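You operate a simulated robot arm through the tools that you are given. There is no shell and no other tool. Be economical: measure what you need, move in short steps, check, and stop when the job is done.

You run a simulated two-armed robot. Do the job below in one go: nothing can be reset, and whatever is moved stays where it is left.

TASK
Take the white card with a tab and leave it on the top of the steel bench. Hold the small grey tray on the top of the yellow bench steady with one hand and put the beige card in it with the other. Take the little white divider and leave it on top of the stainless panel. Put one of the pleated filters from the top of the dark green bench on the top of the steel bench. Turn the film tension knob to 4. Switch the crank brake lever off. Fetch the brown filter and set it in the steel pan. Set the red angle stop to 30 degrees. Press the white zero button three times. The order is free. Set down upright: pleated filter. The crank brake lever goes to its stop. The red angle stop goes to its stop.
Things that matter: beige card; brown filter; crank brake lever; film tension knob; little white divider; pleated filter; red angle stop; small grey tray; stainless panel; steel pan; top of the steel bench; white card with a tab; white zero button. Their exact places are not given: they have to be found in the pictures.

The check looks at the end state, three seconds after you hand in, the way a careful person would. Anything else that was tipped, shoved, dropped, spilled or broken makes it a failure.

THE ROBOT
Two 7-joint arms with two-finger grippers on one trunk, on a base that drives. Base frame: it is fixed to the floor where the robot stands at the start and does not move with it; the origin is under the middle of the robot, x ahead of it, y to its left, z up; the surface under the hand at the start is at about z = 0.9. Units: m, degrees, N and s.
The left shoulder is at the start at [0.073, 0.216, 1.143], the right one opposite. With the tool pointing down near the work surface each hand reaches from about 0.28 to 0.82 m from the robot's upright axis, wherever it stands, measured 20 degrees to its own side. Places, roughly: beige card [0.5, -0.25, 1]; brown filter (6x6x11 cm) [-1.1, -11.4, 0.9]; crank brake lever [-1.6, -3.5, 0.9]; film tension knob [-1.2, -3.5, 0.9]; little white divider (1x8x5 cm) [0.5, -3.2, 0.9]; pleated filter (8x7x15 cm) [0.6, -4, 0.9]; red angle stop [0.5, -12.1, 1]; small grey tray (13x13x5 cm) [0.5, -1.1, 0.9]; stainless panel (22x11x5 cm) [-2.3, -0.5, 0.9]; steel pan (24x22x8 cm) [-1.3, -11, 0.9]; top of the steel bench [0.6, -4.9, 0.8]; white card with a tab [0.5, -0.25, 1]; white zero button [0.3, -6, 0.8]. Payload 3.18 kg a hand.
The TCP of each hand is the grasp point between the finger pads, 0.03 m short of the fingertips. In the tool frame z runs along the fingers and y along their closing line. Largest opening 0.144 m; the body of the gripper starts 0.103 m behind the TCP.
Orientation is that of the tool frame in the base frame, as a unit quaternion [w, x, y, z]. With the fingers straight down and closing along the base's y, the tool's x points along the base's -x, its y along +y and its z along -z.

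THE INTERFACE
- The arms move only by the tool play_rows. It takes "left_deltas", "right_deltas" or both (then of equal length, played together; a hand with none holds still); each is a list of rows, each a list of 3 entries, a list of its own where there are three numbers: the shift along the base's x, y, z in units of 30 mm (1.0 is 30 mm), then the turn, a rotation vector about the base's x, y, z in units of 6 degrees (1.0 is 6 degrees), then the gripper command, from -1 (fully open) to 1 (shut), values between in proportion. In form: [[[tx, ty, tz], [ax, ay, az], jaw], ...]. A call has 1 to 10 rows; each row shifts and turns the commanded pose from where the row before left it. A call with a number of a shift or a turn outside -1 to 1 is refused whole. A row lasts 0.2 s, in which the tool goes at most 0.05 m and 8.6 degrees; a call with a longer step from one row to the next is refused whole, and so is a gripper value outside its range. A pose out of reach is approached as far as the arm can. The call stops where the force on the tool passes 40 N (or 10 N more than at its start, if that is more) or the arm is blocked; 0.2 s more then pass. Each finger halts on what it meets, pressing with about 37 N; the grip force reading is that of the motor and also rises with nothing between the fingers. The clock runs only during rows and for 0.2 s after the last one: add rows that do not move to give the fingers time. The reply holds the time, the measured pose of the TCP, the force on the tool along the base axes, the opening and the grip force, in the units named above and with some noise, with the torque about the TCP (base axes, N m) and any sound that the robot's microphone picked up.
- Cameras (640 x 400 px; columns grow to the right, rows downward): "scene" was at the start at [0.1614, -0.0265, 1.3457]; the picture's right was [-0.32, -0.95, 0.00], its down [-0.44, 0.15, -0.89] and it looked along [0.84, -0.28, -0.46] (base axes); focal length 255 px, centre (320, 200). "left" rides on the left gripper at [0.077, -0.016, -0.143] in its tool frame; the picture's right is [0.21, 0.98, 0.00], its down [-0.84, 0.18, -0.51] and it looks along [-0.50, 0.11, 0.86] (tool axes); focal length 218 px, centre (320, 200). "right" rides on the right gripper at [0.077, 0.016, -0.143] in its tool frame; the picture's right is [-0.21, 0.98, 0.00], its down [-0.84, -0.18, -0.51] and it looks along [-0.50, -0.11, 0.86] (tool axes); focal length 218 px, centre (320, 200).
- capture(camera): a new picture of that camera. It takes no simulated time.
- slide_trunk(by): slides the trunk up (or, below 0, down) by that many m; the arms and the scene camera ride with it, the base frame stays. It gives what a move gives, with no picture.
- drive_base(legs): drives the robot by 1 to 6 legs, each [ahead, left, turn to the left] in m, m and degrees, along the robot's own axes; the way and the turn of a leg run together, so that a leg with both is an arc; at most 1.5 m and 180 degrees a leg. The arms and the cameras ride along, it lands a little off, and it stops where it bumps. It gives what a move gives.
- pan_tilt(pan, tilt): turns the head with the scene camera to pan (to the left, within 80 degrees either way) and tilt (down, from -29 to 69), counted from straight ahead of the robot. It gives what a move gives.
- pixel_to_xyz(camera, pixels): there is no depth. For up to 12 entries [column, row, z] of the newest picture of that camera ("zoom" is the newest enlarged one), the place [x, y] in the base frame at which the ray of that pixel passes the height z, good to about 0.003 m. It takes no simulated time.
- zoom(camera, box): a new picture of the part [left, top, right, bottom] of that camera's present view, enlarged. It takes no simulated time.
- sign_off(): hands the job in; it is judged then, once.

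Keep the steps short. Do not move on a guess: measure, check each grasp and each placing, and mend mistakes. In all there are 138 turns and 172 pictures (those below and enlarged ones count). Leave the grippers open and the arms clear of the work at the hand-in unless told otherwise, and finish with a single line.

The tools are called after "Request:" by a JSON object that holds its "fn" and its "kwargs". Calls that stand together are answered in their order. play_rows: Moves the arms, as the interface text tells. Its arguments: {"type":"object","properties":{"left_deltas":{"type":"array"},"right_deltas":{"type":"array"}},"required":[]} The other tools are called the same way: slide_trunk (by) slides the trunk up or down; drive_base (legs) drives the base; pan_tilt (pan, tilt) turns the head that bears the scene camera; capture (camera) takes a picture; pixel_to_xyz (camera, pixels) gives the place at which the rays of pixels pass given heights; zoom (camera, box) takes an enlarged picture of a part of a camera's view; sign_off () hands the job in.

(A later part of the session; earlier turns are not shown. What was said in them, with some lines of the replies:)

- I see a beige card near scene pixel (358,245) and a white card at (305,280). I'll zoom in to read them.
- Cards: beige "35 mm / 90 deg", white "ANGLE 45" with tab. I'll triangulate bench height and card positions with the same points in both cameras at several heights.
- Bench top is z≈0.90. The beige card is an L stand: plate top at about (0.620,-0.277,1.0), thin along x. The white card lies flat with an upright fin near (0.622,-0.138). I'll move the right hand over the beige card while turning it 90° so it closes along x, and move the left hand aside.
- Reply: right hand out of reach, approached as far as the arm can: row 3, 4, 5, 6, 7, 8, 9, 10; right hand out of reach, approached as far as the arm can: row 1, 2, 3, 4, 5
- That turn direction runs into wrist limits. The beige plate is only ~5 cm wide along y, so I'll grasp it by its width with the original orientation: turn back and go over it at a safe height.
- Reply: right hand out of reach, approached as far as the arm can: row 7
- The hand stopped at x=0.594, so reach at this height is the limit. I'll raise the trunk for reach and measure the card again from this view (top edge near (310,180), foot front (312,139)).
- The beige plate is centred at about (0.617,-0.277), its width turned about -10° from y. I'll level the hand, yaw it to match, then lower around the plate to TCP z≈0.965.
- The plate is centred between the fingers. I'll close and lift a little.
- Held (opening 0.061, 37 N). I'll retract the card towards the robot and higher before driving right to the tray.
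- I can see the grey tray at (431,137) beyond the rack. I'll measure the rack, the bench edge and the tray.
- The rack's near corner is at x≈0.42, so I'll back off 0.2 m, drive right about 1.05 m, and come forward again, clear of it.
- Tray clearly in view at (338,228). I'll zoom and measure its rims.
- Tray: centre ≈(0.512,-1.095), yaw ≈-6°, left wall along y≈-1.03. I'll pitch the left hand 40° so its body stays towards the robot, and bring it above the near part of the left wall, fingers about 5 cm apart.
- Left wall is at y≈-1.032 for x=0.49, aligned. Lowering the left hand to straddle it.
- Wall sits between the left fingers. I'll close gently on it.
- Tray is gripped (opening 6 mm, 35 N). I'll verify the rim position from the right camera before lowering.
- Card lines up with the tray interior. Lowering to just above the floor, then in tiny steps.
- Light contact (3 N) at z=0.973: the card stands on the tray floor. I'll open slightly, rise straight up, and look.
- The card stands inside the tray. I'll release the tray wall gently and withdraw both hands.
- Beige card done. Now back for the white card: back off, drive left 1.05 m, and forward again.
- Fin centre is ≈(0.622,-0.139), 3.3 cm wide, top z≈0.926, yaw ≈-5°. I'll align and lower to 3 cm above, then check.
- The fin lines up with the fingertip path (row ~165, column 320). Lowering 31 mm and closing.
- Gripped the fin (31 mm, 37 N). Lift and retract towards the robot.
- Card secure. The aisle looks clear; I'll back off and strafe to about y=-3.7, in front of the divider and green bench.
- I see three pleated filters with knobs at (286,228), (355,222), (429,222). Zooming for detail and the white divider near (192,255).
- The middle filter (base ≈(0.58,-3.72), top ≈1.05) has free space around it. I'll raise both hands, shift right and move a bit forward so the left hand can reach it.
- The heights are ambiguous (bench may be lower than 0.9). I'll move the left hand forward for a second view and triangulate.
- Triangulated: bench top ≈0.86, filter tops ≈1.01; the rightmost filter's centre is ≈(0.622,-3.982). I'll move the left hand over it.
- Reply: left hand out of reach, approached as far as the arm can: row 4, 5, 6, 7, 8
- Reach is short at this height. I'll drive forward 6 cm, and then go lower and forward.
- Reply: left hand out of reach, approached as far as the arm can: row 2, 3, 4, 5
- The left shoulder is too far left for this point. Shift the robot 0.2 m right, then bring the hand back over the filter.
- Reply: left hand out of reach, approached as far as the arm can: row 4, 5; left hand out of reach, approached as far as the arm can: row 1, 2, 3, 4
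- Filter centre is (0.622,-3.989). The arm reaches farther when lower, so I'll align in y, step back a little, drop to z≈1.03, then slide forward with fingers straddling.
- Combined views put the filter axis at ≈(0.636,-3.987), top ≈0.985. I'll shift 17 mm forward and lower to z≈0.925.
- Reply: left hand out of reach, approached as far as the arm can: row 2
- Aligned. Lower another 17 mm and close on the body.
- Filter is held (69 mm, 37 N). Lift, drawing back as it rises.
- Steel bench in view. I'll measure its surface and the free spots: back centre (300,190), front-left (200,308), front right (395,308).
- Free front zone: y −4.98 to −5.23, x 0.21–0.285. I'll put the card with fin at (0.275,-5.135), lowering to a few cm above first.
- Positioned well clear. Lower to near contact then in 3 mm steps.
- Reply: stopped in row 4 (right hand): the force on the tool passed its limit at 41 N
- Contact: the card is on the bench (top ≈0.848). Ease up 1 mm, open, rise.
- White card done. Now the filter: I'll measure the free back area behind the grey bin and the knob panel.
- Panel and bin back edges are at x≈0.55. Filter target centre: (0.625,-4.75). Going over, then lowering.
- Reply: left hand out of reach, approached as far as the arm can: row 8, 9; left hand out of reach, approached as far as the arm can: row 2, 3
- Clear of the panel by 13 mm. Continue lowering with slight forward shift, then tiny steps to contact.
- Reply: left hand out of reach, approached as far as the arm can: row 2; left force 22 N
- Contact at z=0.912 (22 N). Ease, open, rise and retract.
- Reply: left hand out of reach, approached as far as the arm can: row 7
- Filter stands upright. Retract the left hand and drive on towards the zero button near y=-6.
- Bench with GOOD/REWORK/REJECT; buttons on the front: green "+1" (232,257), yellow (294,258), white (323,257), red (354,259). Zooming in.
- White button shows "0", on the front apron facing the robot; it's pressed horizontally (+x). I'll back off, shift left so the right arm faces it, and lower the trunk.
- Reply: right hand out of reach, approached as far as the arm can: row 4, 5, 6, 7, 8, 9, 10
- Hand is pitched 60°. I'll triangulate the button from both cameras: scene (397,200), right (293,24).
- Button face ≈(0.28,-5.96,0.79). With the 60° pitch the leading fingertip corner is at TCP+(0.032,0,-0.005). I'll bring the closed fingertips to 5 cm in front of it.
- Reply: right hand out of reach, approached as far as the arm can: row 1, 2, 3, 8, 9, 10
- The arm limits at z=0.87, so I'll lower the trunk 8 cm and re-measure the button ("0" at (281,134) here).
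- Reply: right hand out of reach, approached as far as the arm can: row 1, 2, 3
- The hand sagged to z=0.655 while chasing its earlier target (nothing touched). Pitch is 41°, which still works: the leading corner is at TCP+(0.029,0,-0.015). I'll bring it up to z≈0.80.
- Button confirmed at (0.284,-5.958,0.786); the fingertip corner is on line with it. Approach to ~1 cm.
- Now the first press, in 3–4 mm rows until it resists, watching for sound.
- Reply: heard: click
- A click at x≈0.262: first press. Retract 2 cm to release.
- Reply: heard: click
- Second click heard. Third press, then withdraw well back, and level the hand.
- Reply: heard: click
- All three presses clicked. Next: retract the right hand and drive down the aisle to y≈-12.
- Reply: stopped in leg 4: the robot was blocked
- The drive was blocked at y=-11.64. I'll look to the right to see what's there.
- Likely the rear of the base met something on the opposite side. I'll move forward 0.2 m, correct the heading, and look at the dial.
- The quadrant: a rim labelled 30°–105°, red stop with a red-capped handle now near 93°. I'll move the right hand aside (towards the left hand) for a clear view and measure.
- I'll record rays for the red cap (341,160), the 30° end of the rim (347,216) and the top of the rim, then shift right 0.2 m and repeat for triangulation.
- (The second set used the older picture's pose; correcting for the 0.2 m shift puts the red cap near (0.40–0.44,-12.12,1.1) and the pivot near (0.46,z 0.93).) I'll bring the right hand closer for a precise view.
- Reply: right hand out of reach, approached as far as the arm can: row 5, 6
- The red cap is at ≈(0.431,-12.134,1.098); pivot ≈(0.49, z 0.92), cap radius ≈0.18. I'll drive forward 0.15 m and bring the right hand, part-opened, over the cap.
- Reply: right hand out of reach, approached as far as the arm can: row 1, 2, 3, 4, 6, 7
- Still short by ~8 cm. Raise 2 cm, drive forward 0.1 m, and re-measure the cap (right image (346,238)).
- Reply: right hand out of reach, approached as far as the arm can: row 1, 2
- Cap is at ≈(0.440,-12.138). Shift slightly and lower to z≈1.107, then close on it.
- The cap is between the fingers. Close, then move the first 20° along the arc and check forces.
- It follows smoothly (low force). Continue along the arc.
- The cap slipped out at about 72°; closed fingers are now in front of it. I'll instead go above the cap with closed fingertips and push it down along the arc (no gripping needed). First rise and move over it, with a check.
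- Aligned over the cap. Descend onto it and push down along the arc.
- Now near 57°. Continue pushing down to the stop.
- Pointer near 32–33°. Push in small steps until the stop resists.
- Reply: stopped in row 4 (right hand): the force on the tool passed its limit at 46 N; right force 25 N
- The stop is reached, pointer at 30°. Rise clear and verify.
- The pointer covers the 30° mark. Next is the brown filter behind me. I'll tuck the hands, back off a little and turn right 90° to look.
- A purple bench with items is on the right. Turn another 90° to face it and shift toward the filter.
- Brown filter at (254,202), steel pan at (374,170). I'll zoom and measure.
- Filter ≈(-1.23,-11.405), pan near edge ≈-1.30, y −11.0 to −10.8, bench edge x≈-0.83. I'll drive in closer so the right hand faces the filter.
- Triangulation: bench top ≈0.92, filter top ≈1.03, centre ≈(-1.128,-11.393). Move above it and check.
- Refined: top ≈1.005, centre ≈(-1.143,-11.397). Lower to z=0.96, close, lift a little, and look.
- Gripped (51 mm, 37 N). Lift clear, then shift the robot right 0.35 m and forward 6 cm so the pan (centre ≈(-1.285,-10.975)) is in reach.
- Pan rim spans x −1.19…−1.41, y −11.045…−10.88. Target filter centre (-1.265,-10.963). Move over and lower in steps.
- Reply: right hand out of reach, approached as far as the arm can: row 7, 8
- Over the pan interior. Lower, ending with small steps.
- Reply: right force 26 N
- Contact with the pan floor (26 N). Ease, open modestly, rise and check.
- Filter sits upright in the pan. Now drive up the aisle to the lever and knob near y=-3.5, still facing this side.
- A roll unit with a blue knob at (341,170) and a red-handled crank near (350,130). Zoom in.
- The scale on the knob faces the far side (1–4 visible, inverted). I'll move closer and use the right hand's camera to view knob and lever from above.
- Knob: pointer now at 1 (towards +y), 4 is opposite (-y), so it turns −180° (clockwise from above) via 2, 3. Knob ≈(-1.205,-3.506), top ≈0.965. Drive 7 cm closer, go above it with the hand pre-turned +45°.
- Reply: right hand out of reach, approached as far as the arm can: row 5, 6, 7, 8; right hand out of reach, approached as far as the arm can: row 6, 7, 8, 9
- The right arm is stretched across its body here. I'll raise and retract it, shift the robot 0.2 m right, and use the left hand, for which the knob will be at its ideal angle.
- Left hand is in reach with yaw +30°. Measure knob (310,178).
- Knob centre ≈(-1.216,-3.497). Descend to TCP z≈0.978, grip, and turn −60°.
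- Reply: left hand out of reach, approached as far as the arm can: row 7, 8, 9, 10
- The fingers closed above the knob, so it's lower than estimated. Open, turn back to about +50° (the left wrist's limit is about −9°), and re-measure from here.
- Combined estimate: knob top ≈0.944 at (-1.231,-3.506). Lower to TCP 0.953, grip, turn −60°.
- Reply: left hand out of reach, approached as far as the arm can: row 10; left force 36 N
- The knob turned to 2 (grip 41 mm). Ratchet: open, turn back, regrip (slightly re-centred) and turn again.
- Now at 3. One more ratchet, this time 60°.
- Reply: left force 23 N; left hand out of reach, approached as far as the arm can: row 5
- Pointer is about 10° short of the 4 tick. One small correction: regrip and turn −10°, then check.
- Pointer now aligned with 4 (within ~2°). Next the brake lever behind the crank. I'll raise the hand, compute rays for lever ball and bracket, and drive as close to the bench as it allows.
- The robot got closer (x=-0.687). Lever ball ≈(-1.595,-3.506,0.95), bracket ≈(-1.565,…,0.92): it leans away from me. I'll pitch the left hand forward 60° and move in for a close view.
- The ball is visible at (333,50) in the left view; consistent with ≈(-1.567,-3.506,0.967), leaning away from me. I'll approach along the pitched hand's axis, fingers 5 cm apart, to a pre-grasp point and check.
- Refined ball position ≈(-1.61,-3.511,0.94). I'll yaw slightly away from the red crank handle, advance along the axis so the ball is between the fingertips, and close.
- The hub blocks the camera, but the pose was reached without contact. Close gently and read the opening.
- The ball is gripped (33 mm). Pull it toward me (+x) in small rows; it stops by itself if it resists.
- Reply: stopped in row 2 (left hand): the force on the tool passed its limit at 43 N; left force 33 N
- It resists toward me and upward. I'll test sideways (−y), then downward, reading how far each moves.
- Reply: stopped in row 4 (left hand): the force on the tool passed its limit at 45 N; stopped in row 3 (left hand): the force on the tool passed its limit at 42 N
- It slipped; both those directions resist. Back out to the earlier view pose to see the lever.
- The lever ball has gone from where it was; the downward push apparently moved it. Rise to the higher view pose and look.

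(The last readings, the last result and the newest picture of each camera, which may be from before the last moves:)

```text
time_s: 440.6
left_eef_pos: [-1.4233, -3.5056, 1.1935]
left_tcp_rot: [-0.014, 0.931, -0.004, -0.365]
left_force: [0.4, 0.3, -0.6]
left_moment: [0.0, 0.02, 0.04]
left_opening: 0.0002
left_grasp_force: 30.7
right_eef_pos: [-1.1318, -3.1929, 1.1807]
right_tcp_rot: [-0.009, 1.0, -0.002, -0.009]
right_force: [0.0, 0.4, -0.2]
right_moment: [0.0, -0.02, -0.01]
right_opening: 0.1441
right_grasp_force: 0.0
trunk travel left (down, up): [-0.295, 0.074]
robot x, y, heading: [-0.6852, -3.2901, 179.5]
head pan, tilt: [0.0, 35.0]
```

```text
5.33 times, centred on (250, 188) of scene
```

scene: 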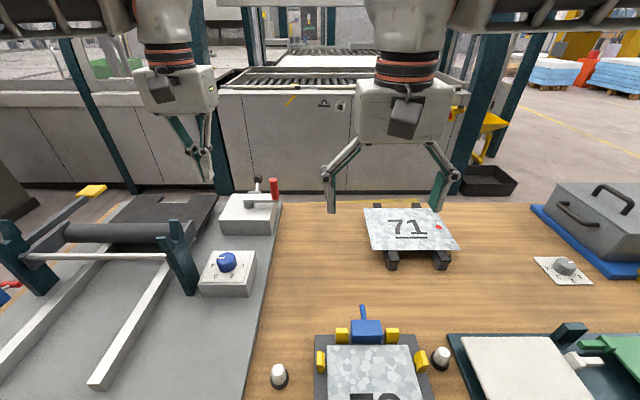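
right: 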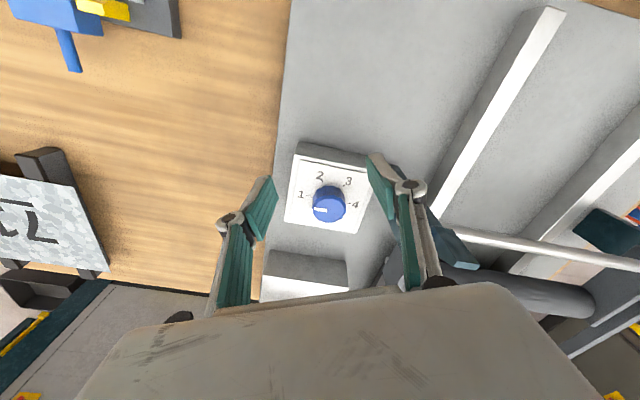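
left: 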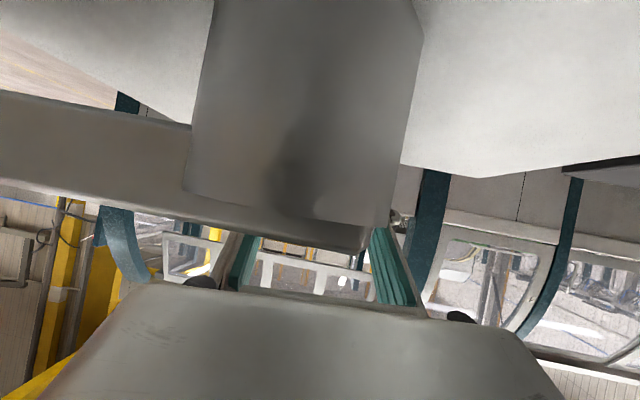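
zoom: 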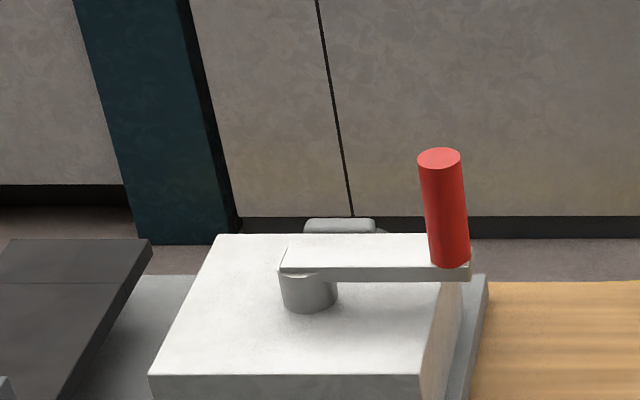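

The lever is now down at its other end (ball below the bracket) — off. Now the divider: level and retract the left hand, back off, turn around to face the green bench.

Request:
{"fn": "play_rows", "kwargs": {"left_deltas": [[[0.9, 0, 0], [0, -1, 0], 1], [[0.9, 0, 0], [0, -1, 0], 1], [[0.9, 0, 0], [0, -1, 0], 1], [[0.9, 0, 0], [0, -1, 0], 0], [[0.9, 0, 0], [0, -1, 0], -1], [[0.9, 0, 0], [0, -1, 0], -1], [[0.9, 0, 0], [0, -1, 0], -1], [[0.9, 0, 0], [0, 0, 0], -1], [[0.9, 0, 0], [0, 0, 0], -1], [[0.9, 0, 0], [0, 0, 0], -1]]}}

Request:
{"fn": "drive_base", "kwargs": {"legs": [[-0.4, 0, 0], [0, 0, 90], [0, 0, 90]]}}

Request:
{"fn": "pan_tilt", "kwargs": {"pan": 5, "tilt": 38}}

Request:
{"fn": "capture", "kwargs": {"camera": "scene"}}

```text
time_s: 442.8
left_eef_pos: [-1.1524, -3.5072, 1.1935]
left_tcp_rot: [-0.015, 1.0, 0.002, -0.008]
left_force: [-0.6, -0.3, -0.2]
left_moment: [0.0, 0.02, 0.02]
left_opening: 0.1442
left_grasp_force: 0.1
right_eef_pos: [-1.1316, -3.1928, 1.1799]
right_tcp_rot: [-0.01, 1.0, -0.002, -0.01]
right_force: [0.1, 0.1, 0.2]
right_moment: [0.05, 0.04, -0.01]
right_opening: 0.1439
right_grasp_force: 0.0
trunk travel left (down, up): [-0.295, 0.074]
robot x, y, heading: [-0.6871, -3.2926, 179.7]
head pan, tilt: [0.0, 35.0]
```

```text
time_s: 452.9
left_eef_pos: [0.1779, -3.0751, 1.1941]
left_tcp_rot: [0.008, -0.002, 1.0, -0.015]
left_force: [-0.1, 0.0, -0.3]
left_moment: [0.03, -0.01, 0.01]
left_opening: 0.1441
left_grasp_force: 0.1
right_eef_pos: [0.1574, -3.389, 1.1798]
right_tcp_rot: [0.009, 0.001, 1.0, -0.009]
right_force: [-0.1, -0.3, 0.4]
right_moment: [0.02, 0.01, 0.04]
right_opening: 0.1442
right_grasp_force: 0.0
trunk travel left (down, up): [-0.295, 0.074]
robot x, y, heading: [-0.2865, -3.2913, -0.3]
head pan, tilt: [0.0, 35.0]
```

```text
time_s: 453.6
left_eef_pos: [0.1794, -3.0747, 1.193]
left_tcp_rot: [0.008, -0.003, 1.0, -0.014]
left_force: [0.4, 0.4, -0.3]
left_moment: [0.0, 0.01, 0.02]
left_opening: 0.144
left_grasp_force: 0.1
right_eef_pos: [0.1577, -3.39, 1.1799]
right_tcp_rot: [0.008, 0.001, 1.0, -0.009]
right_force: [-0.6, 0.1, -0.3]
right_moment: [-0.01, 0.0, -0.02]
right_opening: 0.144
right_grasp_force: 0.1
trunk travel left (down, up): [-0.295, 0.074]
robot x, y, heading: [-0.2837, -3.2919, -0.1]
head pan, tilt: [5.0, 38.0]
```

```text
16 pictures are left
```

scene: 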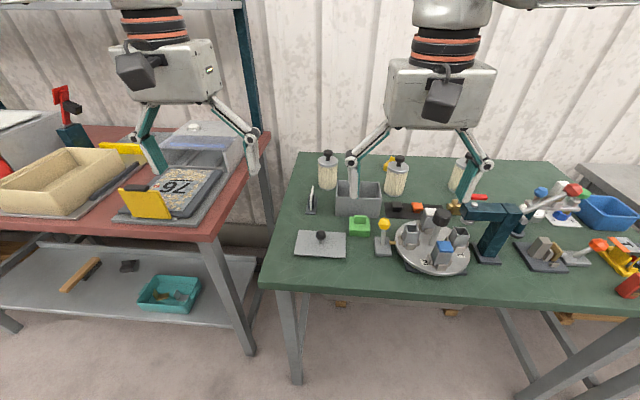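

Divider at (312,200) beside the grey bin. Zoom and measure.

Request:
{"fn": "zoom", "kwargs": {"camera": "scene", "box": [280, 165, 360, 225]}}

Request:
{"fn": "pixel_to_xyz", "kwargs": {"camera": "scene", "pixels": [[312, 188, 0.93], [312, 188, 0.91], [311, 213, 0.86], [311, 205, 0.88], [338, 212, 0.86]]}}

Request:
{"fn": "drive_base", "kwargs": {"legs": [[0.15, -0.1, 0]]}}

Request:
{"fn": "play_rows", "kwargs": {"left_deltas": [[[0.3, 0, -0.3], [0, 0, 0], 0], [[0.3, -0.2, -0.3], [0, 0, 0], 0], [[0.3, -0.2, -0.3], [0, 0, 0], 0], [[0.3, -0.2, -0.3], [0, 0, 0], 0], [[0, 0, 0], [0, 0, 0], 0]]}}

Request:
{"fn": "capture", "kwargs": {"camera": "left"}}

```text
6.67 times, centred on (320, 195) of scene
```

zoom: 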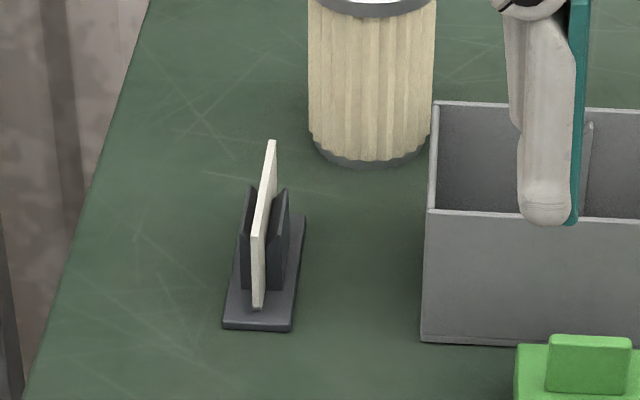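

```text
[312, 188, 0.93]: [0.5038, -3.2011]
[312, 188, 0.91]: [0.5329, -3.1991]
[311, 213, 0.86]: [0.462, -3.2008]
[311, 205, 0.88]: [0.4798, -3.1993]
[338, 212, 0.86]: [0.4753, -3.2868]
```

```text
time_s: 455.1
left_eef_pos: [0.3272, -3.1758, 1.1931]
left_tcp_rot: [0.008, -0.002, 1.0, -0.014]
left_force: [0.0, -0.6, 0.5]
left_moment: [0.05, -0.01, -0.02]
left_opening: 0.1443
left_grasp_force: 0.0
right_eef_pos: [0.3053, -3.4886, 1.1798]
right_tcp_rot: [0.008, 0.001, 1.0, -0.009]
right_force: [-0.6, -0.2, 0.8]
right_moment: [0.01, 0.05, -0.01]
right_opening: 0.1438
right_grasp_force: 0.1
trunk travel left (down, up): [-0.295, 0.074]
robot x, y, heading: [-0.1373, -3.392, -0.3]
head pan, tilt: [5.0, 38.0]
```

```text
time_s: 456.3
left_eef_pos: [0.3615, -3.1925, 1.1576]
left_tcp_rot: [0.008, -0.003, 1.0, -0.014]
left_force: [0.6, 0.1, -0.5]
left_moment: [0.01, 0.0, 0.02]
left_opening: 0.0719
left_grasp_force: 0.0
right_eef_pos: [0.3048, -3.4888, 1.1792]
right_tcp_rot: [0.009, 0.001, 1.0, -0.009]
right_force: [-0.6, -0.6, -0.2]
right_moment: [-0.05, -0.03, -0.02]
right_opening: 0.1439
right_grasp_force: 0.2
trunk travel left (down, up): [-0.295, 0.074]
robot x, y, heading: [-0.1405, -3.3939, -0.2]
head pan, tilt: [5.0, 38.0]
```

```text
14 pictures are left
```

left: 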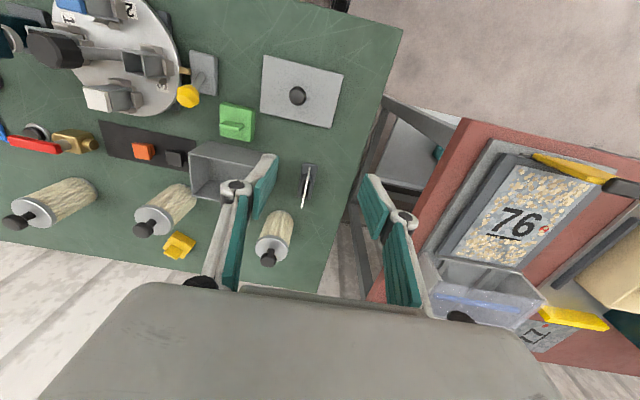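

Request:
{"fn": "pixel_to_xyz", "kwargs": {"camera": "left", "pixels": [[309, 166, 0.92], [303, 207, 0.92], [306, 187, 0.92], [306, 187, 0.93], [306, 187, 0.91], [251, 170, 0.93]]}}

```text
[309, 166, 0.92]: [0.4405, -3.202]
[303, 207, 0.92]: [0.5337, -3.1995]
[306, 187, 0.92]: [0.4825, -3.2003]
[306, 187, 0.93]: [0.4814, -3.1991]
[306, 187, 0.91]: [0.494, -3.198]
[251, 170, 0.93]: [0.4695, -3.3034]
```

Divider: centre (0.487,-3.200), top ≈0.92, thin along y. Lower with tips at ≈0.913 (just above the stand's jaws), close, and lift slightly.

Request:
{"fn": "play_rows", "kwargs": {"left_deltas": [[[0.52, -0.03, -0.8], [0, 0, 0], 0.2], [[0.52, -0.03, -0.8], [0, 0, 0], 0.2], [[0.52, -0.03, -0.8], [0, 0, 0], 0.2], [[0.52, -0.03, -0.8], [0, 0, 0], 0.2], [[0.52, -0.03, -0.8], [0, 0, 0], 0.2], [[0.52, -0.03, -0.8], [0, 0, 0], 0.2], [[0.52, -0.03, -0.8], [0, 0, 0], 0.2], [[0.52, -0.03, -0.8], [0, 0, 0], 0.2], [[0, 0, -0.75], [0, 0, 0], 0.2], [[0, 0, 0], [0, 0, 0], 0.2]]}}

Request:
{"fn": "play_rows", "kwargs": {"left_deltas": [[[0, 0, 0], [0, 0, 0], 0.6], [[0, 0, 0], [0, 0, 0], 0.85], [[0, 0, 0], [0, 0, 0], 1], [[0, 0, 0], [0, 0, 0], 1]]}}

Request:
{"fn": "capture", "kwargs": {"camera": "left"}}

```text
time_s: 458.5
left_eef_pos: [0.487, -3.2005, 0.9431]
left_tcp_rot: [0.007, -0.002, 1.0, -0.014]
left_force: [0.4, -0.3, -1.3]
left_moment: [-0.01, -0.03, 0.02]
left_opening: 0.0577
left_grasp_force: 0.2
right_eef_pos: [0.3035, -3.4877, 1.1799]
right_tcp_rot: [0.009, 0.001, 1.0, -0.009]
right_force: [0.4, 0.4, -0.7]
right_moment: [-0.01, 0.05, -0.01]
right_opening: 0.144
right_grasp_force: 0.1
trunk travel left (down, up): [-0.295, 0.074]
robot x, y, heading: [-0.1392, -3.3942, -0.0]
head pan, tilt: [5.0, 38.0]
```

```text
time_s: 459.5
left_eef_pos: [0.4876, -3.2003, 0.9438]
left_tcp_rot: [0.008, -0.002, 1.0, -0.015]
left_force: [-0.8, 0.7, 1.2]
left_moment: [-0.02, 0.03, 0.01]
left_opening: 0.0002
left_grasp_force: 30.9
right_eef_pos: [0.3056, -3.4883, 1.1794]
right_tcp_rot: [0.01, 0.001, 1.0, -0.009]
right_force: [0.7, -0.9, 0.0]
right_moment: [0.0, 0.01, -0.03]
right_opening: 0.1439
right_grasp_force: 0.0
trunk travel left (down, up): [-0.295, 0.074]
robot x, y, heading: [-0.1381, -3.3917, -0.3]
head pan, tilt: [5.0, 38.0]
```

```text
13 pictures are left
```

left: 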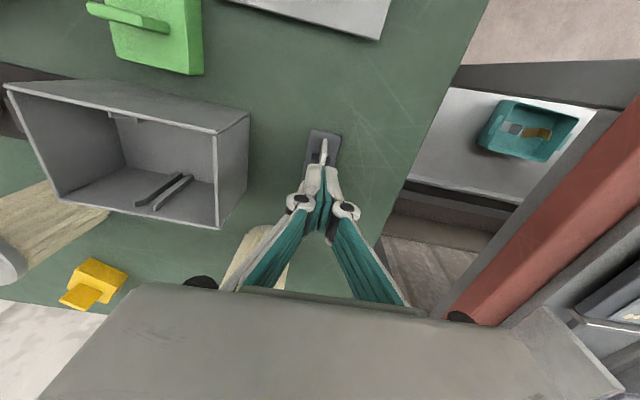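

The fingers closed just above the plate's top edge. Open, lower 9 mm, close again, and lift a little to test.

Request:
{"fn": "play_rows", "kwargs": {"left_deltas": [[[0, 0, 0], [0, 0, 0], 0.4], [[0, 0, 0], [0, 0, 0], 0.4], [[0, 0, -0.3], [0, 0, 0], 0.4], [[0, 0, 0], [0, 0, 0], 0.4], [[0, 0, 0], [0, 0, 0], 0.8], [[0, 0, 0], [0, 0, 0], 1], [[0, 0, 0], [0, 0, 0], 1]]}}

Request:
{"fn": "play_rows", "kwargs": {"left_deltas": [[[0, 0, 0.2], [0, 0, 0], 1], [[0, 0, 0.5], [0, 0, 0], 1], [[0, 0, 0.8], [0, 0, 0], 1], [[0, 0, 0.8], [0, 0, 0], 1], [[0, 0, 0], [0, 0, 0], 1]]}}

Request:
{"fn": "capture", "kwargs": {"camera": "left"}}

```text
time_s: 461.1
left_eef_pos: [0.4858, -3.2, 0.933]
left_tcp_rot: [0.007, -0.002, 1.0, -0.014]
left_force: [0.6, 0.1, -0.7]
left_moment: [0.02, -0.01, -0.02]
left_opening: 0.0
left_grasp_force: 30.8
right_eef_pos: [0.3055, -3.4882, 1.1794]
right_tcp_rot: [0.009, 0.001, 1.0, -0.008]
right_force: [0.3, 0.2, 1.2]
right_moment: [-0.01, 0.0, 0.01]
right_opening: 0.1441
right_grasp_force: 0.0
trunk travel left (down, up): [-0.295, 0.074]
robot x, y, heading: [-0.1379, -3.3908, -0.2]
head pan, tilt: [5.0, 38.0]
```

```text
time_s: 462.3
left_eef_pos: [0.4885, -3.2016, 1.0042]
left_tcp_rot: [0.008, -0.002, 1.0, -0.015]
left_force: [0.5, 0.3, 0.5]
left_moment: [0.0, 0.02, -0.02]
left_opening: 0.0
left_grasp_force: 30.4
right_eef_pos: [0.304, -3.4877, 1.1787]
right_tcp_rot: [0.009, 0.001, 1.0, -0.009]
right_force: [-0.1, 0.3, -0.8]
right_moment: [0.01, 0.02, -0.01]
right_opening: 0.144
right_grasp_force: 0.1
trunk travel left (down, up): [-0.295, 0.074]
robot x, y, heading: [-0.1395, -3.3908, -0.3]
head pan, tilt: [5.0, 38.0]
```

```text
12 pictures are left
```

left: 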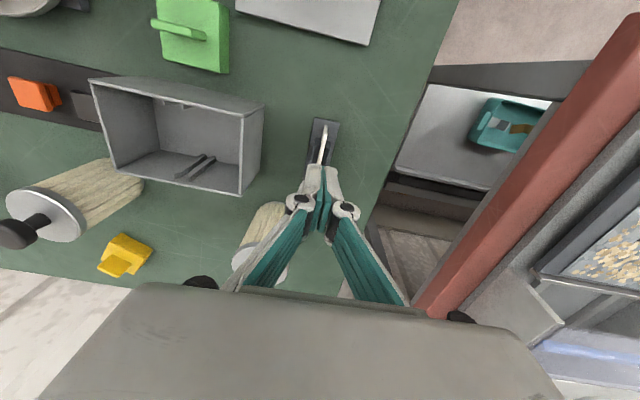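

Still just above it: re-reading the rays, the plate's top is ≈0.90, centred near x=0.505, with jaws to ≈0.89. Lower to tips ≈0.892 there, close, and lift.

Request:
{"fn": "play_rows", "kwargs": {"left_deltas": [[[0.26, 0.03, 0], [0, 0, 0], 0.4], [[0.26, 0.03, -0.6], [0, 0, 0], 0.4], [[0, 0, -0.8], [0, 0, 0], 0.4], [[0, 0, -0.8], [0, 0, 0], 0.4], [[0, 0, -0.4], [0, 0, 0], 0.4], [[0, 0, -0.13], [0, 0, 0], 0.4], [[0, 0, 0], [0, 0, 0], 0.4], [[0, 0, 0], [0, 0, 0], 0.8], [[0, 0, 0], [0, 0, 0], 1], [[0, 0, 0], [0, 0, 0], 1]]}}

Request:
{"fn": "play_rows", "kwargs": {"left_deltas": [[[0, 0, 0.2], [0, 0, 0], 1], [[0, 0, 0.5], [0, 0, 0], 1], [[0, 0, 0.8], [0, 0, 0], 1], [[0, 0, 0.8], [0, 0, 0], 1], [[0, 0, 0], [0, 0, 0], 1]]}}

Request:
{"fn": "capture", "kwargs": {"camera": "left"}}

```text
time_s: 464.5
left_eef_pos: [0.5029, -3.1983, 0.9208]
left_tcp_rot: [0.007, -0.001, 1.0, -0.015]
left_force: [0.0, -3.7, -1.6]
left_moment: [-0.12, -0.01, -0.09]
left_opening: 0.0061
left_grasp_force: 34.6
right_eef_pos: [0.305, -3.4888, 1.1803]
right_tcp_rot: [0.01, 0.001, 1.0, -0.009]
right_force: [0.2, 0.2, -0.8]
right_moment: [-0.02, 0.02, 0.01]
right_opening: 0.1441
right_grasp_force: 0.1
trunk travel left (down, up): [-0.295, 0.074]
robot x, y, heading: [-0.1398, -3.3912, -0.4]
head pan, tilt: [5.0, 38.0]
```

```text
time_s: 465.7
left_eef_pos: [0.5049, -3.1987, 0.9902]
left_tcp_rot: [0.008, -0.003, 1.0, -0.015]
left_force: [0.5, 0.1, 0.2]
left_moment: [0.01, 0.01, 0.02]
left_opening: 0.0059
left_grasp_force: 34.3
right_eef_pos: [0.3057, -3.4887, 1.1794]
right_tcp_rot: [0.008, 0.001, 1.0, -0.008]
right_force: [0.0, 0.2, -0.1]
right_moment: [-0.03, -0.01, 0.02]
right_opening: 0.1441
right_grasp_force: 0.1
trunk travel left (down, up): [-0.295, 0.074]
robot x, y, heading: [-0.139, -3.3938, -0.2]
head pan, tilt: [5.0, 38.0]
```

```text
11 pictures are left
```

left: 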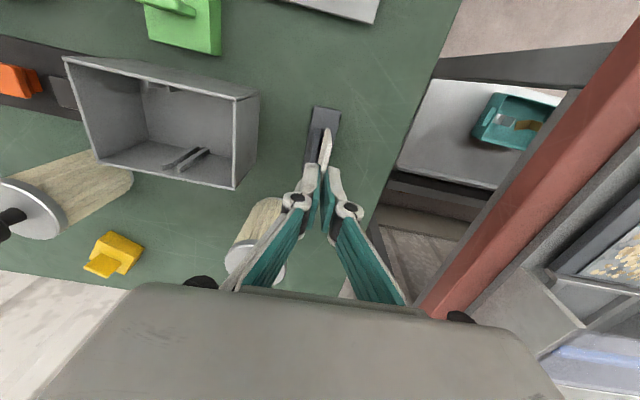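

Divider gripped (6 mm) and lifted free. Lift and retract, then drive to y≈-0.4 in the aisle and turn to face the stainless panel side.

Request:
{"fn": "play_rows", "kwargs": {"left_deltas": [[[0, 0, 0.9], [0, 0, 0], 1], [[-0.4, 0, 0.9], [0, 0, 0], 1], [[-0.9, 0, 0.9], [0, 0, 0], 1], [[-0.9, 0, 0.9], [0, 0, 0], 1], [[-0.9, 0, 0.9], [0, 0, 0], 1], [[-0.9, 0, 0.9], [0, 0, 0], 1], [[-0.9, 0, 0.9], [0, 0, 0], 1], [[-0.9, 0, 0], [0, 0, 0], 1], [[-0.9, 0, 0], [0, 0, 0], 1], [[-0.9, 0, 0], [0, 0, 0], 1]]}}

Request:
{"fn": "drive_base", "kwargs": {"legs": [[-0.15, 0, 0], [0, 1.5, 0], [0, 1.5, 0], [0, 0, 90], [0, 0, 90]]}}

Request:
{"fn": "pan_tilt", "kwargs": {"pan": 0, "tilt": 22}}

Request:
{"fn": "capture", "kwargs": {"camera": "scene"}}

```text
time_s: 467.9
left_eef_pos: [0.2731, -3.1987, 1.1792]
left_tcp_rot: [0.008, -0.002, 1.0, -0.015]
left_force: [-0.5, 0.6, -0.9]
left_moment: [0.02, 0.0, -0.01]
left_opening: 0.0058
left_grasp_force: 34.5
right_eef_pos: [0.3055, -3.4894, 1.1806]
right_tcp_rot: [0.01, 0.0, 1.0, -0.009]
right_force: [0.1, 0.1, 0.0]
right_moment: [-0.03, -0.03, -0.01]
right_opening: 0.1439
right_grasp_force: 0.1
trunk travel left (down, up): [-0.295, 0.074]
robot x, y, heading: [-0.1435, -3.3935, -0.2]
head pan, tilt: [5.0, 38.0]
```

```text
time_s: 502.8
left_eef_pos: [-0.6814, -0.573, 1.1789]
left_tcp_rot: [-0.015, 1.0, -0.001, -0.008]
left_force: [-0.3, -0.6, 0.3]
left_moment: [0.0, 0.0, 0.04]
left_opening: 0.0062
left_grasp_force: 34.1
right_eef_pos: [-0.708, -0.2838, 1.1795]
right_tcp_rot: [-0.008, 1.0, -0.005, -0.009]
right_force: [-0.3, -0.4, -0.2]
right_moment: [0.02, 0.03, 0.02]
right_opening: 0.1439
right_grasp_force: 0.1
trunk travel left (down, up): [-0.295, 0.074]
robot x, y, heading: [-0.265, -0.3803, 179.4]
head pan, tilt: [5.0, 38.0]
```

```text
time_s: 503.6
left_eef_pos: [-0.6809, -0.5732, 1.1784]
left_tcp_rot: [-0.015, 1.0, -0.001, -0.007]
left_force: [0.6, 0.3, 0.3]
left_moment: [0.01, -0.01, 0.01]
left_opening: 0.0058
left_grasp_force: 34.2
right_eef_pos: [-0.7091, -0.2835, 1.1799]
right_tcp_rot: [-0.01, 1.0, -0.004, -0.008]
right_force: [-0.3, -0.6, 0.1]
right_moment: [0.0, -0.01, -0.02]
right_opening: 0.1439
right_grasp_force: 0.1
trunk travel left (down, up): [-0.295, 0.074]
robot x, y, heading: [-0.2655, -0.3781, 179.4]
head pan, tilt: [0.0, 22.0]
```

```text
10 pictures are left
```

scene: 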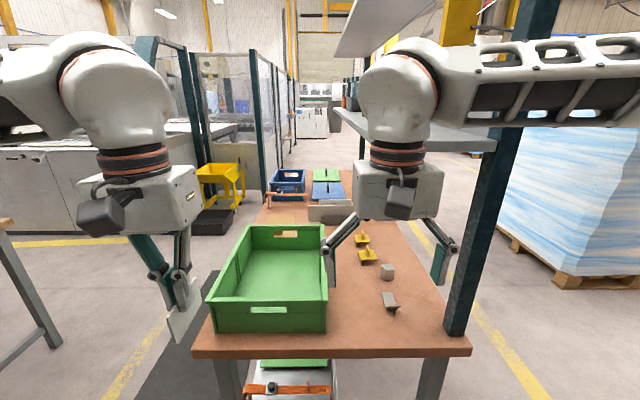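

A long table lies ahead along x; the grey item at (330,210) looks like the panel. Zoom and measure it, the table edges and the floor obstacles.

Request:
{"fn": "zoom", "kwargs": {"camera": "scene", "box": [250, 150, 410, 250]}}

Request:
{"fn": "pixel_to_xyz", "kwargs": {"camera": "scene", "pixels": [[195, 350, 0.87], [470, 348, 0.87], [256, 222, 0.87], [410, 222, 0.87], [308, 220, 0.87], [352, 219, 0.87], [308, 206, 0.92], [352, 205, 0.92], [215, 235, 0.0], [195, 210, 0.0], [262, 200, 0.0], [50, 350, 0.0]]}}

```text
4.00 times, centred on (330, 200) of scene
```

zoom: 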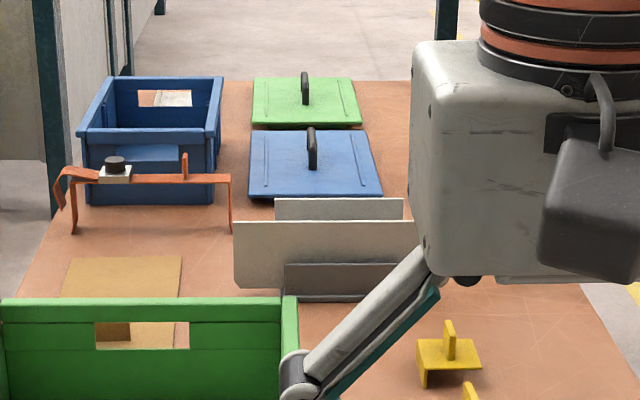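

```text
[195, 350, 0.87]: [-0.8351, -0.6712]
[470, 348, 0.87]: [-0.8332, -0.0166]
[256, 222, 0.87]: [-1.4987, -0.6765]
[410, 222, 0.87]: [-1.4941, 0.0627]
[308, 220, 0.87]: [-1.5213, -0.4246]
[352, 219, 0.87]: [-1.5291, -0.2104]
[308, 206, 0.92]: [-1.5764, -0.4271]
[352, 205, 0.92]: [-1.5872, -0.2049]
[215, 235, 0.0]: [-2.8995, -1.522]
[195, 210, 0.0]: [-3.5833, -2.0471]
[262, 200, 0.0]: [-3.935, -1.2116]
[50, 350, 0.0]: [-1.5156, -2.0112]
```

The table runs to x≈-2.3; the panel must be beyond the blue bin at its far end. I'll drive along the table's left side to x≈-2.1, turn to face it, and look.

Request:
{"fn": "drive_base", "kwargs": {"legs": [[0, 0.92, 0.6], [1.5, 0, 0], [0.35, 0, 0], [0, 0, -90], [0.15, 0, 0]]}}

Request:
{"fn": "pan_tilt", "kwargs": {"pan": 5, "tilt": 40}}

Request:
{"fn": "capture", "kwargs": {"camera": "scene"}}

Request:
{"fn": "capture", "kwargs": {"camera": "left"}}

```text
time_s: 525.7
left_eef_pos: [-2.3171, -0.7397, 1.1799]
left_tcp_rot: [-0.015, 0.709, -0.705, 0.005]
left_force: [0.9, 0.6, -0.8]
left_moment: [-0.05, -0.01, -0.05]
left_opening: 0.006
left_grasp_force: 33.9
right_eef_pos: [-2.0265, -0.7091, 1.1783]
right_tcp_rot: [0.012, -0.707, 0.708, -0.001]
right_force: [-0.2, 0.1, 0.2]
right_moment: [-0.05, 0.01, -0.05]
right_opening: 0.1441
right_grasp_force: 0.2
trunk travel left (down, up): [-0.295, 0.074]
robot x, y, heading: [-2.1237, -1.1518, 89.9]
head pan, tilt: [0.0, 22.0]
```

```text
time_s: 526.5
left_eef_pos: [-2.3167, -0.7401, 1.1784]
left_tcp_rot: [-0.016, 0.709, -0.705, 0.005]
left_force: [-0.3, -0.3, -0.8]
left_moment: [0.0, -0.03, 0.0]
left_opening: 0.0061
left_grasp_force: 34.2
right_eef_pos: [-2.0254, -0.71, 1.1797]
right_tcp_rot: [0.013, -0.706, 0.708, 0.0]
right_force: [-0.4, -0.6, -0.1]
right_moment: [0.03, -0.02, 0.02]
right_opening: 0.1442
right_grasp_force: 0.1
trunk travel left (down, up): [-0.295, 0.074]
robot x, y, heading: [-2.126, -1.1533, 90.0]
head pan, tilt: [5.0, 40.0]
```

```text
8 pictures are left
```

scene: 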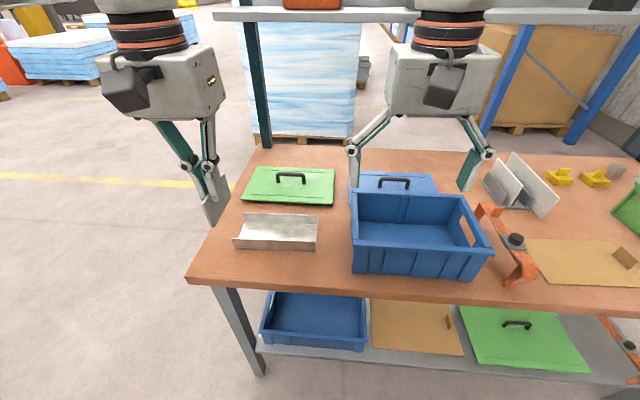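

```text
7 pictures are left
```

left: 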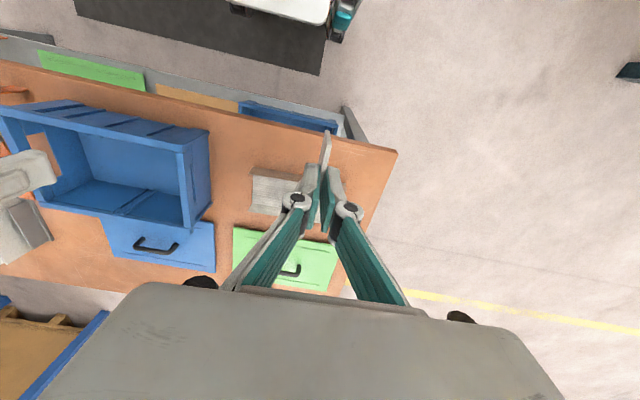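

The stainless panel is at (277,232) in the scene. Zoom and measure.

Request:
{"fn": "zoom", "kwargs": {"camera": "scene", "box": [220, 195, 340, 270]}}

Request:
{"fn": "pixel_to_xyz", "kwargs": {"camera": "scene", "pixels": [[234, 247, 0.87], [317, 250, 0.87], [234, 240, 0.92], [318, 243, 0.92], [245, 214, 0.92], [318, 217, 0.92], [277, 232, 0.88], [277, 232, 0.92], [188, 283, 0.87]]}}

Request:
{"fn": "pixel_to_xyz", "kwargs": {"camera": "left", "pixels": [[251, 170, 0.92], [250, 208, 0.92], [251, 170, 0.88], [250, 208, 0.88], [395, 152, 0.87]]}}

```text
5.33 times, centred on (280, 232) of scene
```

zoom: 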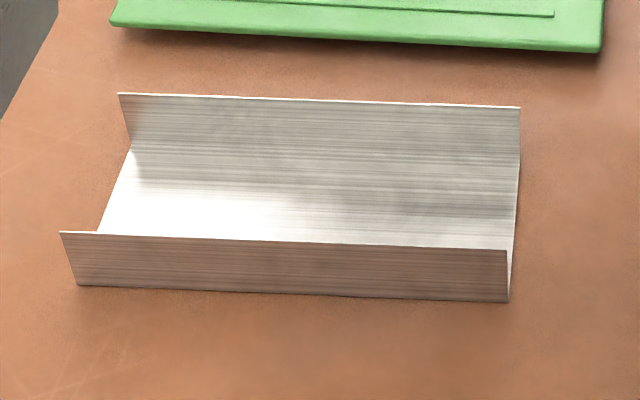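

```text
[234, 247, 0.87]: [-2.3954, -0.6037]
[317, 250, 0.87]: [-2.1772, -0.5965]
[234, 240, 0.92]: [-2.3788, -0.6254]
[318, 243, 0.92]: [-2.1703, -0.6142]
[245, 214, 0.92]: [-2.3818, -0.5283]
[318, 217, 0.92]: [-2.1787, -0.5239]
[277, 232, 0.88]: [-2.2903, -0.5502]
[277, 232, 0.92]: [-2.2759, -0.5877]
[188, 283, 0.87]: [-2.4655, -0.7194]
```

```text
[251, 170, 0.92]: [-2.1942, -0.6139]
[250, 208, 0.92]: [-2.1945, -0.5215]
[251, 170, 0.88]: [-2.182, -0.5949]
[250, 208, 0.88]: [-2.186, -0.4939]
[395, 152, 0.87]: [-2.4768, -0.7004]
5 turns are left
```

It's an open U-channel (floor ≈0.87, flanges at y≈-0.605 and -0.51, x −2.38…−2.18). I'll turn the hand +54° so the 8 cm plate fits diagonally, and bring it over the channel centre (-2.28,-0.558).

Request:
{"fn": "play_rows", "kwargs": {"left_deltas": [[[0.14, 0.66, -0.2], [0, 0, 1], 1], [[0.14, 0.66, -0.3], [0, 0, 1], 1], [[0.14, 0.66, -0.4], [0, 0, 1], 1], [[0.14, 0.66, -0.6], [0, 0, 1], 1], [[0.14, 0.66, -0.6], [0, 0, 1], 1], [[0.14, 0.67, -0.6], [0, 0, 1], 1], [[0.13, 0.67, -0.6], [0, 0, 1], 1], [[0.13, 0.67, -0.6], [0, 0, 1], 1], [[0.13, 0.67, -0.6], [0, 0, 1], 1], [[0, 0, 0], [0, 0, 0], 1]]}}

Request:
{"fn": "play_rows", "kwargs": {"left_deltas": [[[0, 0, -0.7], [0, 0, 0], 1], [[0, 0, -0.6], [0, 0, 0], 1], [[0, 0, 0], [0, 0, 0], 1]]}}

Request:
{"fn": "capture", "kwargs": {"camera": "left"}}

Request:
{"fn": "zoom", "kwargs": {"camera": "scene", "box": [200, 150, 360, 270]}}

```text
time_s: 528.8
left_eef_pos: [-2.28, -0.5607, 1.0433]
left_tcp_rot: [-0.017, 0.952, -0.306, -0.004]
left_force: [0.5, 0.0, -0.4]
left_moment: [0.0, 0.0, 0.01]
left_opening: 0.006
left_grasp_force: 34.2
right_eef_pos: [-2.0253, -0.7101, 1.1803]
right_tcp_rot: [0.013, -0.706, 0.708, 0.001]
right_force: [-0.1, 0.2, -1.0]
right_moment: [0.01, 0.01, 0.0]
right_opening: 0.1441
right_grasp_force: 0.2
trunk travel left (down, up): [-0.295, 0.074]
robot x, y, heading: [-2.1204, -1.1553, 89.7]
head pan, tilt: [5.0, 40.0]
```

```text
time_s: 529.5
left_eef_pos: [-2.2805, -0.562, 1.0045]
left_tcp_rot: [-0.017, 0.952, -0.306, -0.002]
left_force: [1.2, -0.7, -1.1]
left_moment: [0.02, 0.01, 0.01]
left_opening: 0.006
left_grasp_force: 34.7
right_eef_pos: [-2.0259, -0.7101, 1.1804]
right_tcp_rot: [0.013, -0.707, 0.707, 0.001]
right_force: [-0.8, -0.2, 0.7]
right_moment: [0.0, 0.0, -0.01]
right_opening: 0.1439
right_grasp_force: 0.1
trunk travel left (down, up): [-0.295, 0.074]
robot x, y, heading: [-2.1231, -1.1569, 89.7]
head pan, tilt: [5.0, 40.0]
```

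```text
5 pictures are left
```

left: 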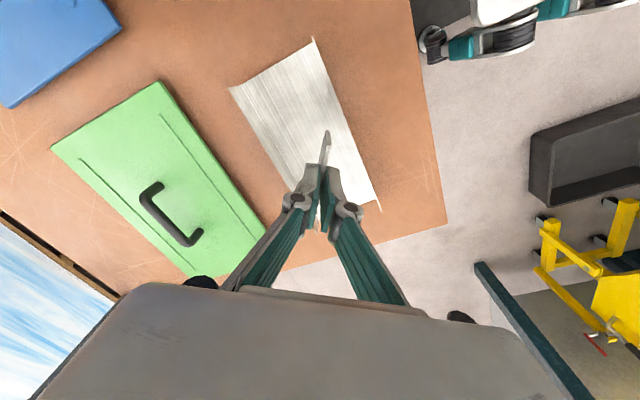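

```text
3.33 times, centred on (280, 210) of scene
4 turns are left
```

zoom: 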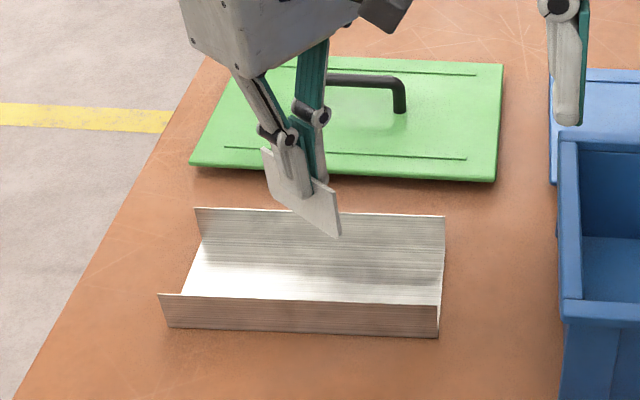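

The panel centre is ~1.6 cm further in +y. Shift, lower until contact, ease, open slightly and rise straight up, then look.

Request:
{"fn": "play_rows", "kwargs": {"left_deltas": [[[0.1, 0.27, 0], [0, 0, 0], 1], [[0.1, 0.27, 0], [0, 0, 0], 1], [[0, 0, -0.5], [0, 0, 0], 1], [[0, 0, -0.5], [0, 0, 0], 1], [[0, 0, -0.5], [0, 0, 0], 1], [[0, 0, -0.4], [0, 0, 0], 1], [[0, 0, 0], [0, 0, 0], 1]]}}

Request:
{"fn": "play_rows", "kwargs": {"left_deltas": [[[0, 0, -0.1], [0, 0, 0], 1], [[0, 0, -0.1], [0, 0, 0], 1], [[0, 0, -0.08], [0, 0, 0], 1], [[0, 0, -0.08], [0, 0, 0], 1], [[0, 0, -0.08], [0, 0, 0], 1], [[0, 0, -0.08], [0, 0, 0], 1], [[0, 0, -0.08], [0, 0, 0], 1], [[0, 0, -0.08], [0, 0, 0], 1], [[0, 0, -0.08], [0, 0, 0], 1], [[0, 0, -0.08], [0, 0, 0], 1]]}}

Request:
{"fn": "zoom", "kwargs": {"camera": "scene", "box": [200, 150, 360, 270]}}

```text
time_s: 531.1
left_eef_pos: [-2.274, -0.544, 0.9484]
left_tcp_rot: [-0.016, 0.952, -0.306, -0.003]
left_force: [-0.2, -0.1, -0.2]
left_moment: [0.03, -0.04, 0.01]
left_opening: 0.006
left_grasp_force: 34.2
right_eef_pos: [-2.0257, -0.7094, 1.179]
right_tcp_rot: [0.013, -0.707, 0.708, 0.001]
right_force: [-0.1, -0.5, 0.2]
right_moment: [-0.03, -0.04, 0.02]
right_opening: 0.1442
right_grasp_force: 0.1
trunk travel left (down, up): [-0.295, 0.074]
robot x, y, heading: [-2.1221, -1.1524, 89.7]
head pan, tilt: [5.0, 40.0]
```

```text
time_s: 533.4
left_eef_pos: [-2.2732, -0.5436, 0.9226]
left_tcp_rot: [-0.017, 0.952, -0.307, -0.003]
left_force: [0.0, 1.1, 0.2]
left_moment: [-0.04, 0.01, 0.01]
left_opening: 0.0059
left_grasp_force: 34.1
right_eef_pos: [-2.0262, -0.7095, 1.18]
right_tcp_rot: [0.012, -0.706, 0.708, 0.0]
right_force: [-0.2, -0.2, -0.1]
right_moment: [-0.01, 0.0, -0.06]
right_opening: 0.1441
right_grasp_force: 0.1
trunk travel left (down, up): [-0.295, 0.074]
robot x, y, heading: [-2.1221, -1.1511, 90.0]
head pan, tilt: [5.0, 40.0]
```

```text
3.33 times, centred on (280, 210) of scene
3 turns are left
```

zoom: 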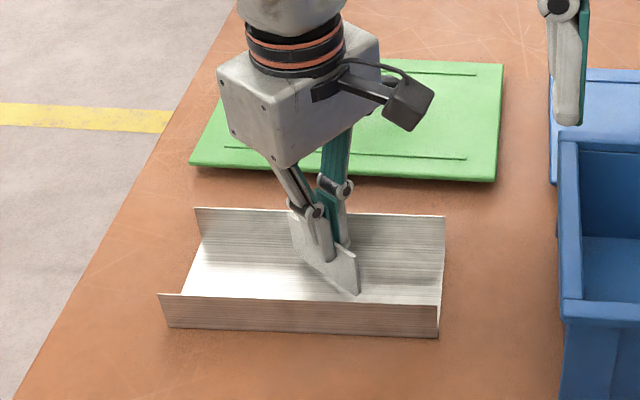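

No contact yet. Continue down until contact (auto-stop), ease, open gently, rise straight up and retract; then look.

Request:
{"fn": "play_rows", "kwargs": {"left_deltas": [[[0, 0, -0.08], [0, 0, 0], 1], [[0, 0, -0.08], [0, 0, 0], 1], [[0, 0, -0.08], [0, 0, 0], 1], [[0, 0, -0.08], [0, 0, 0], 1], [[0, 0, -0.08], [0, 0, 0], 1], [[0, 0, -0.08], [0, 0, 0], 1], [[0, 0, -0.08], [0, 0, 0], 1], [[0, 0, -0.08], [0, 0, 0], 1], [[0, 0, -0.08], [0, 0, 0], 1], [[0, 0, -0.08], [0, 0, 0], 1]]}}

Request:
{"fn": "play_rows", "kwargs": {"left_deltas": [[[0, 0, 0.04], [0, 0, 0], 1], [[0, 0, 0], [0, 0, 0], 0.9], [[0, 0, 0], [0, 0, 0], 0.75], [[0, 0, 0], [0, 0, 0], 0.6], [[0, 0, 0], [0, 0, 0], 0.6], [[0, 0, 0.3], [0, 0, 0], 0.6], [[0, 0, 0.6], [0, 0, 0], 0.6], [[0, 0, 0.9], [0, 0, 0], 0.6], [[0, 0, 0.9], [0, 0, 0], 0.6], [[0, 0, 0.9], [0, 0, 0], 0.6]]}}

Request:
{"fn": "play_rows", "kwargs": {"left_deltas": [[[0, -0.3, 0.9], [0, 0, 0], 0.6], [[0, -0.6, 0.9], [0, 0, 0], 0], [[0, -0.8, 0.6], [0, 0, 0], -1], [[0, -0.8, 0], [0, 0, 0], -1], [[0, -0.8, 0], [0, 0, 0], -1], [[0, 0, 0], [0, 0, 0], -1]]}}

Request:
{"fn": "zoom", "kwargs": {"camera": "scene", "box": [200, 150, 360, 270]}}

```text
time_s: 535.5
left_eef_pos: [-2.2719, -0.5452, 0.9]
left_tcp_rot: [-0.018, 0.951, -0.308, -0.003]
left_force: [1.1, 2.3, 27.5]
left_moment: [0.13, -0.06, 0.01]
left_opening: 0.0059
left_grasp_force: 34.1
right_eef_pos: [-2.0263, -0.711, 1.1805]
right_tcp_rot: [0.013, -0.706, 0.708, 0.001]
right_force: [-0.6, 0.3, -0.1]
right_moment: [-0.02, 0.0, 0.03]
right_opening: 0.1441
right_grasp_force: 0.0
trunk travel left (down, up): [-0.295, 0.074]
robot x, y, heading: [-2.1213, -1.1528, 89.9]
head pan, tilt: [5.0, 40.0]
```

```text
time_s: 537.8
left_eef_pos: [-2.2728, -0.545, 1.0097]
left_tcp_rot: [-0.017, 0.952, -0.306, -0.003]
left_force: [0.8, 0.4, 0.3]
left_moment: [0.01, -0.01, 0.0]
left_opening: 0.0287
left_grasp_force: 0.2
right_eef_pos: [-2.0253, -0.7098, 1.18]
right_tcp_rot: [0.013, -0.706, 0.708, 0.001]
right_force: [0.4, 0.3, -0.1]
right_moment: [0.05, -0.02, 0.03]
right_opening: 0.1441
right_grasp_force: 0.1
trunk travel left (down, up): [-0.295, 0.074]
robot x, y, heading: [-2.1252, -1.1556, 89.7]
head pan, tilt: [5.0, 40.0]
```

```text
time_s: 539.1
left_eef_pos: [-2.2737, -0.6435, 1.0808]
left_tcp_rot: [-0.017, 0.952, -0.306, -0.003]
left_force: [0.5, -0.6, 0.6]
left_moment: [-0.02, -0.05, 0.03]
left_opening: 0.1438
left_grasp_force: 0.0
right_eef_pos: [-2.0269, -0.7085, 1.1796]
right_tcp_rot: [0.013, -0.707, 0.707, 0.0]
right_force: [1.0, -0.1, -0.2]
right_moment: [-0.05, 0.0, 0.0]
right_opening: 0.144
right_grasp_force: 0.1
trunk travel left (down, up): [-0.295, 0.074]
robot x, y, heading: [-2.1207, -1.1545, 89.8]
head pan, tilt: [5.0, 40.0]
```

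```text
3.33 times, centred on (280, 210) of scene
2 turns are left
```

zoom: 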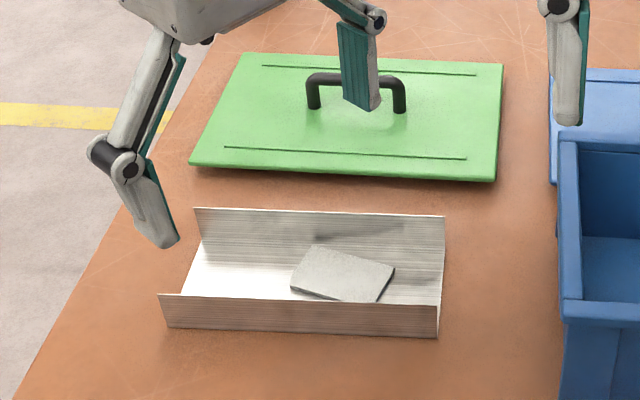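

The divider now lies flat and at rest inside the stainless panel. Both hands are open and clear, so I'll hand in.

Request:
{"fn": "sign_off", "kwargs": {}}

```text
The job is handed in.
```

I did every item and handed the job in: cards, filters, knob, lever, angle stop and zero button as asked, but the divider lies flat in the panel because it tipped over on release, and I judged the lever "off" only by its swing to the opposite stop, having seen no on/off marking.
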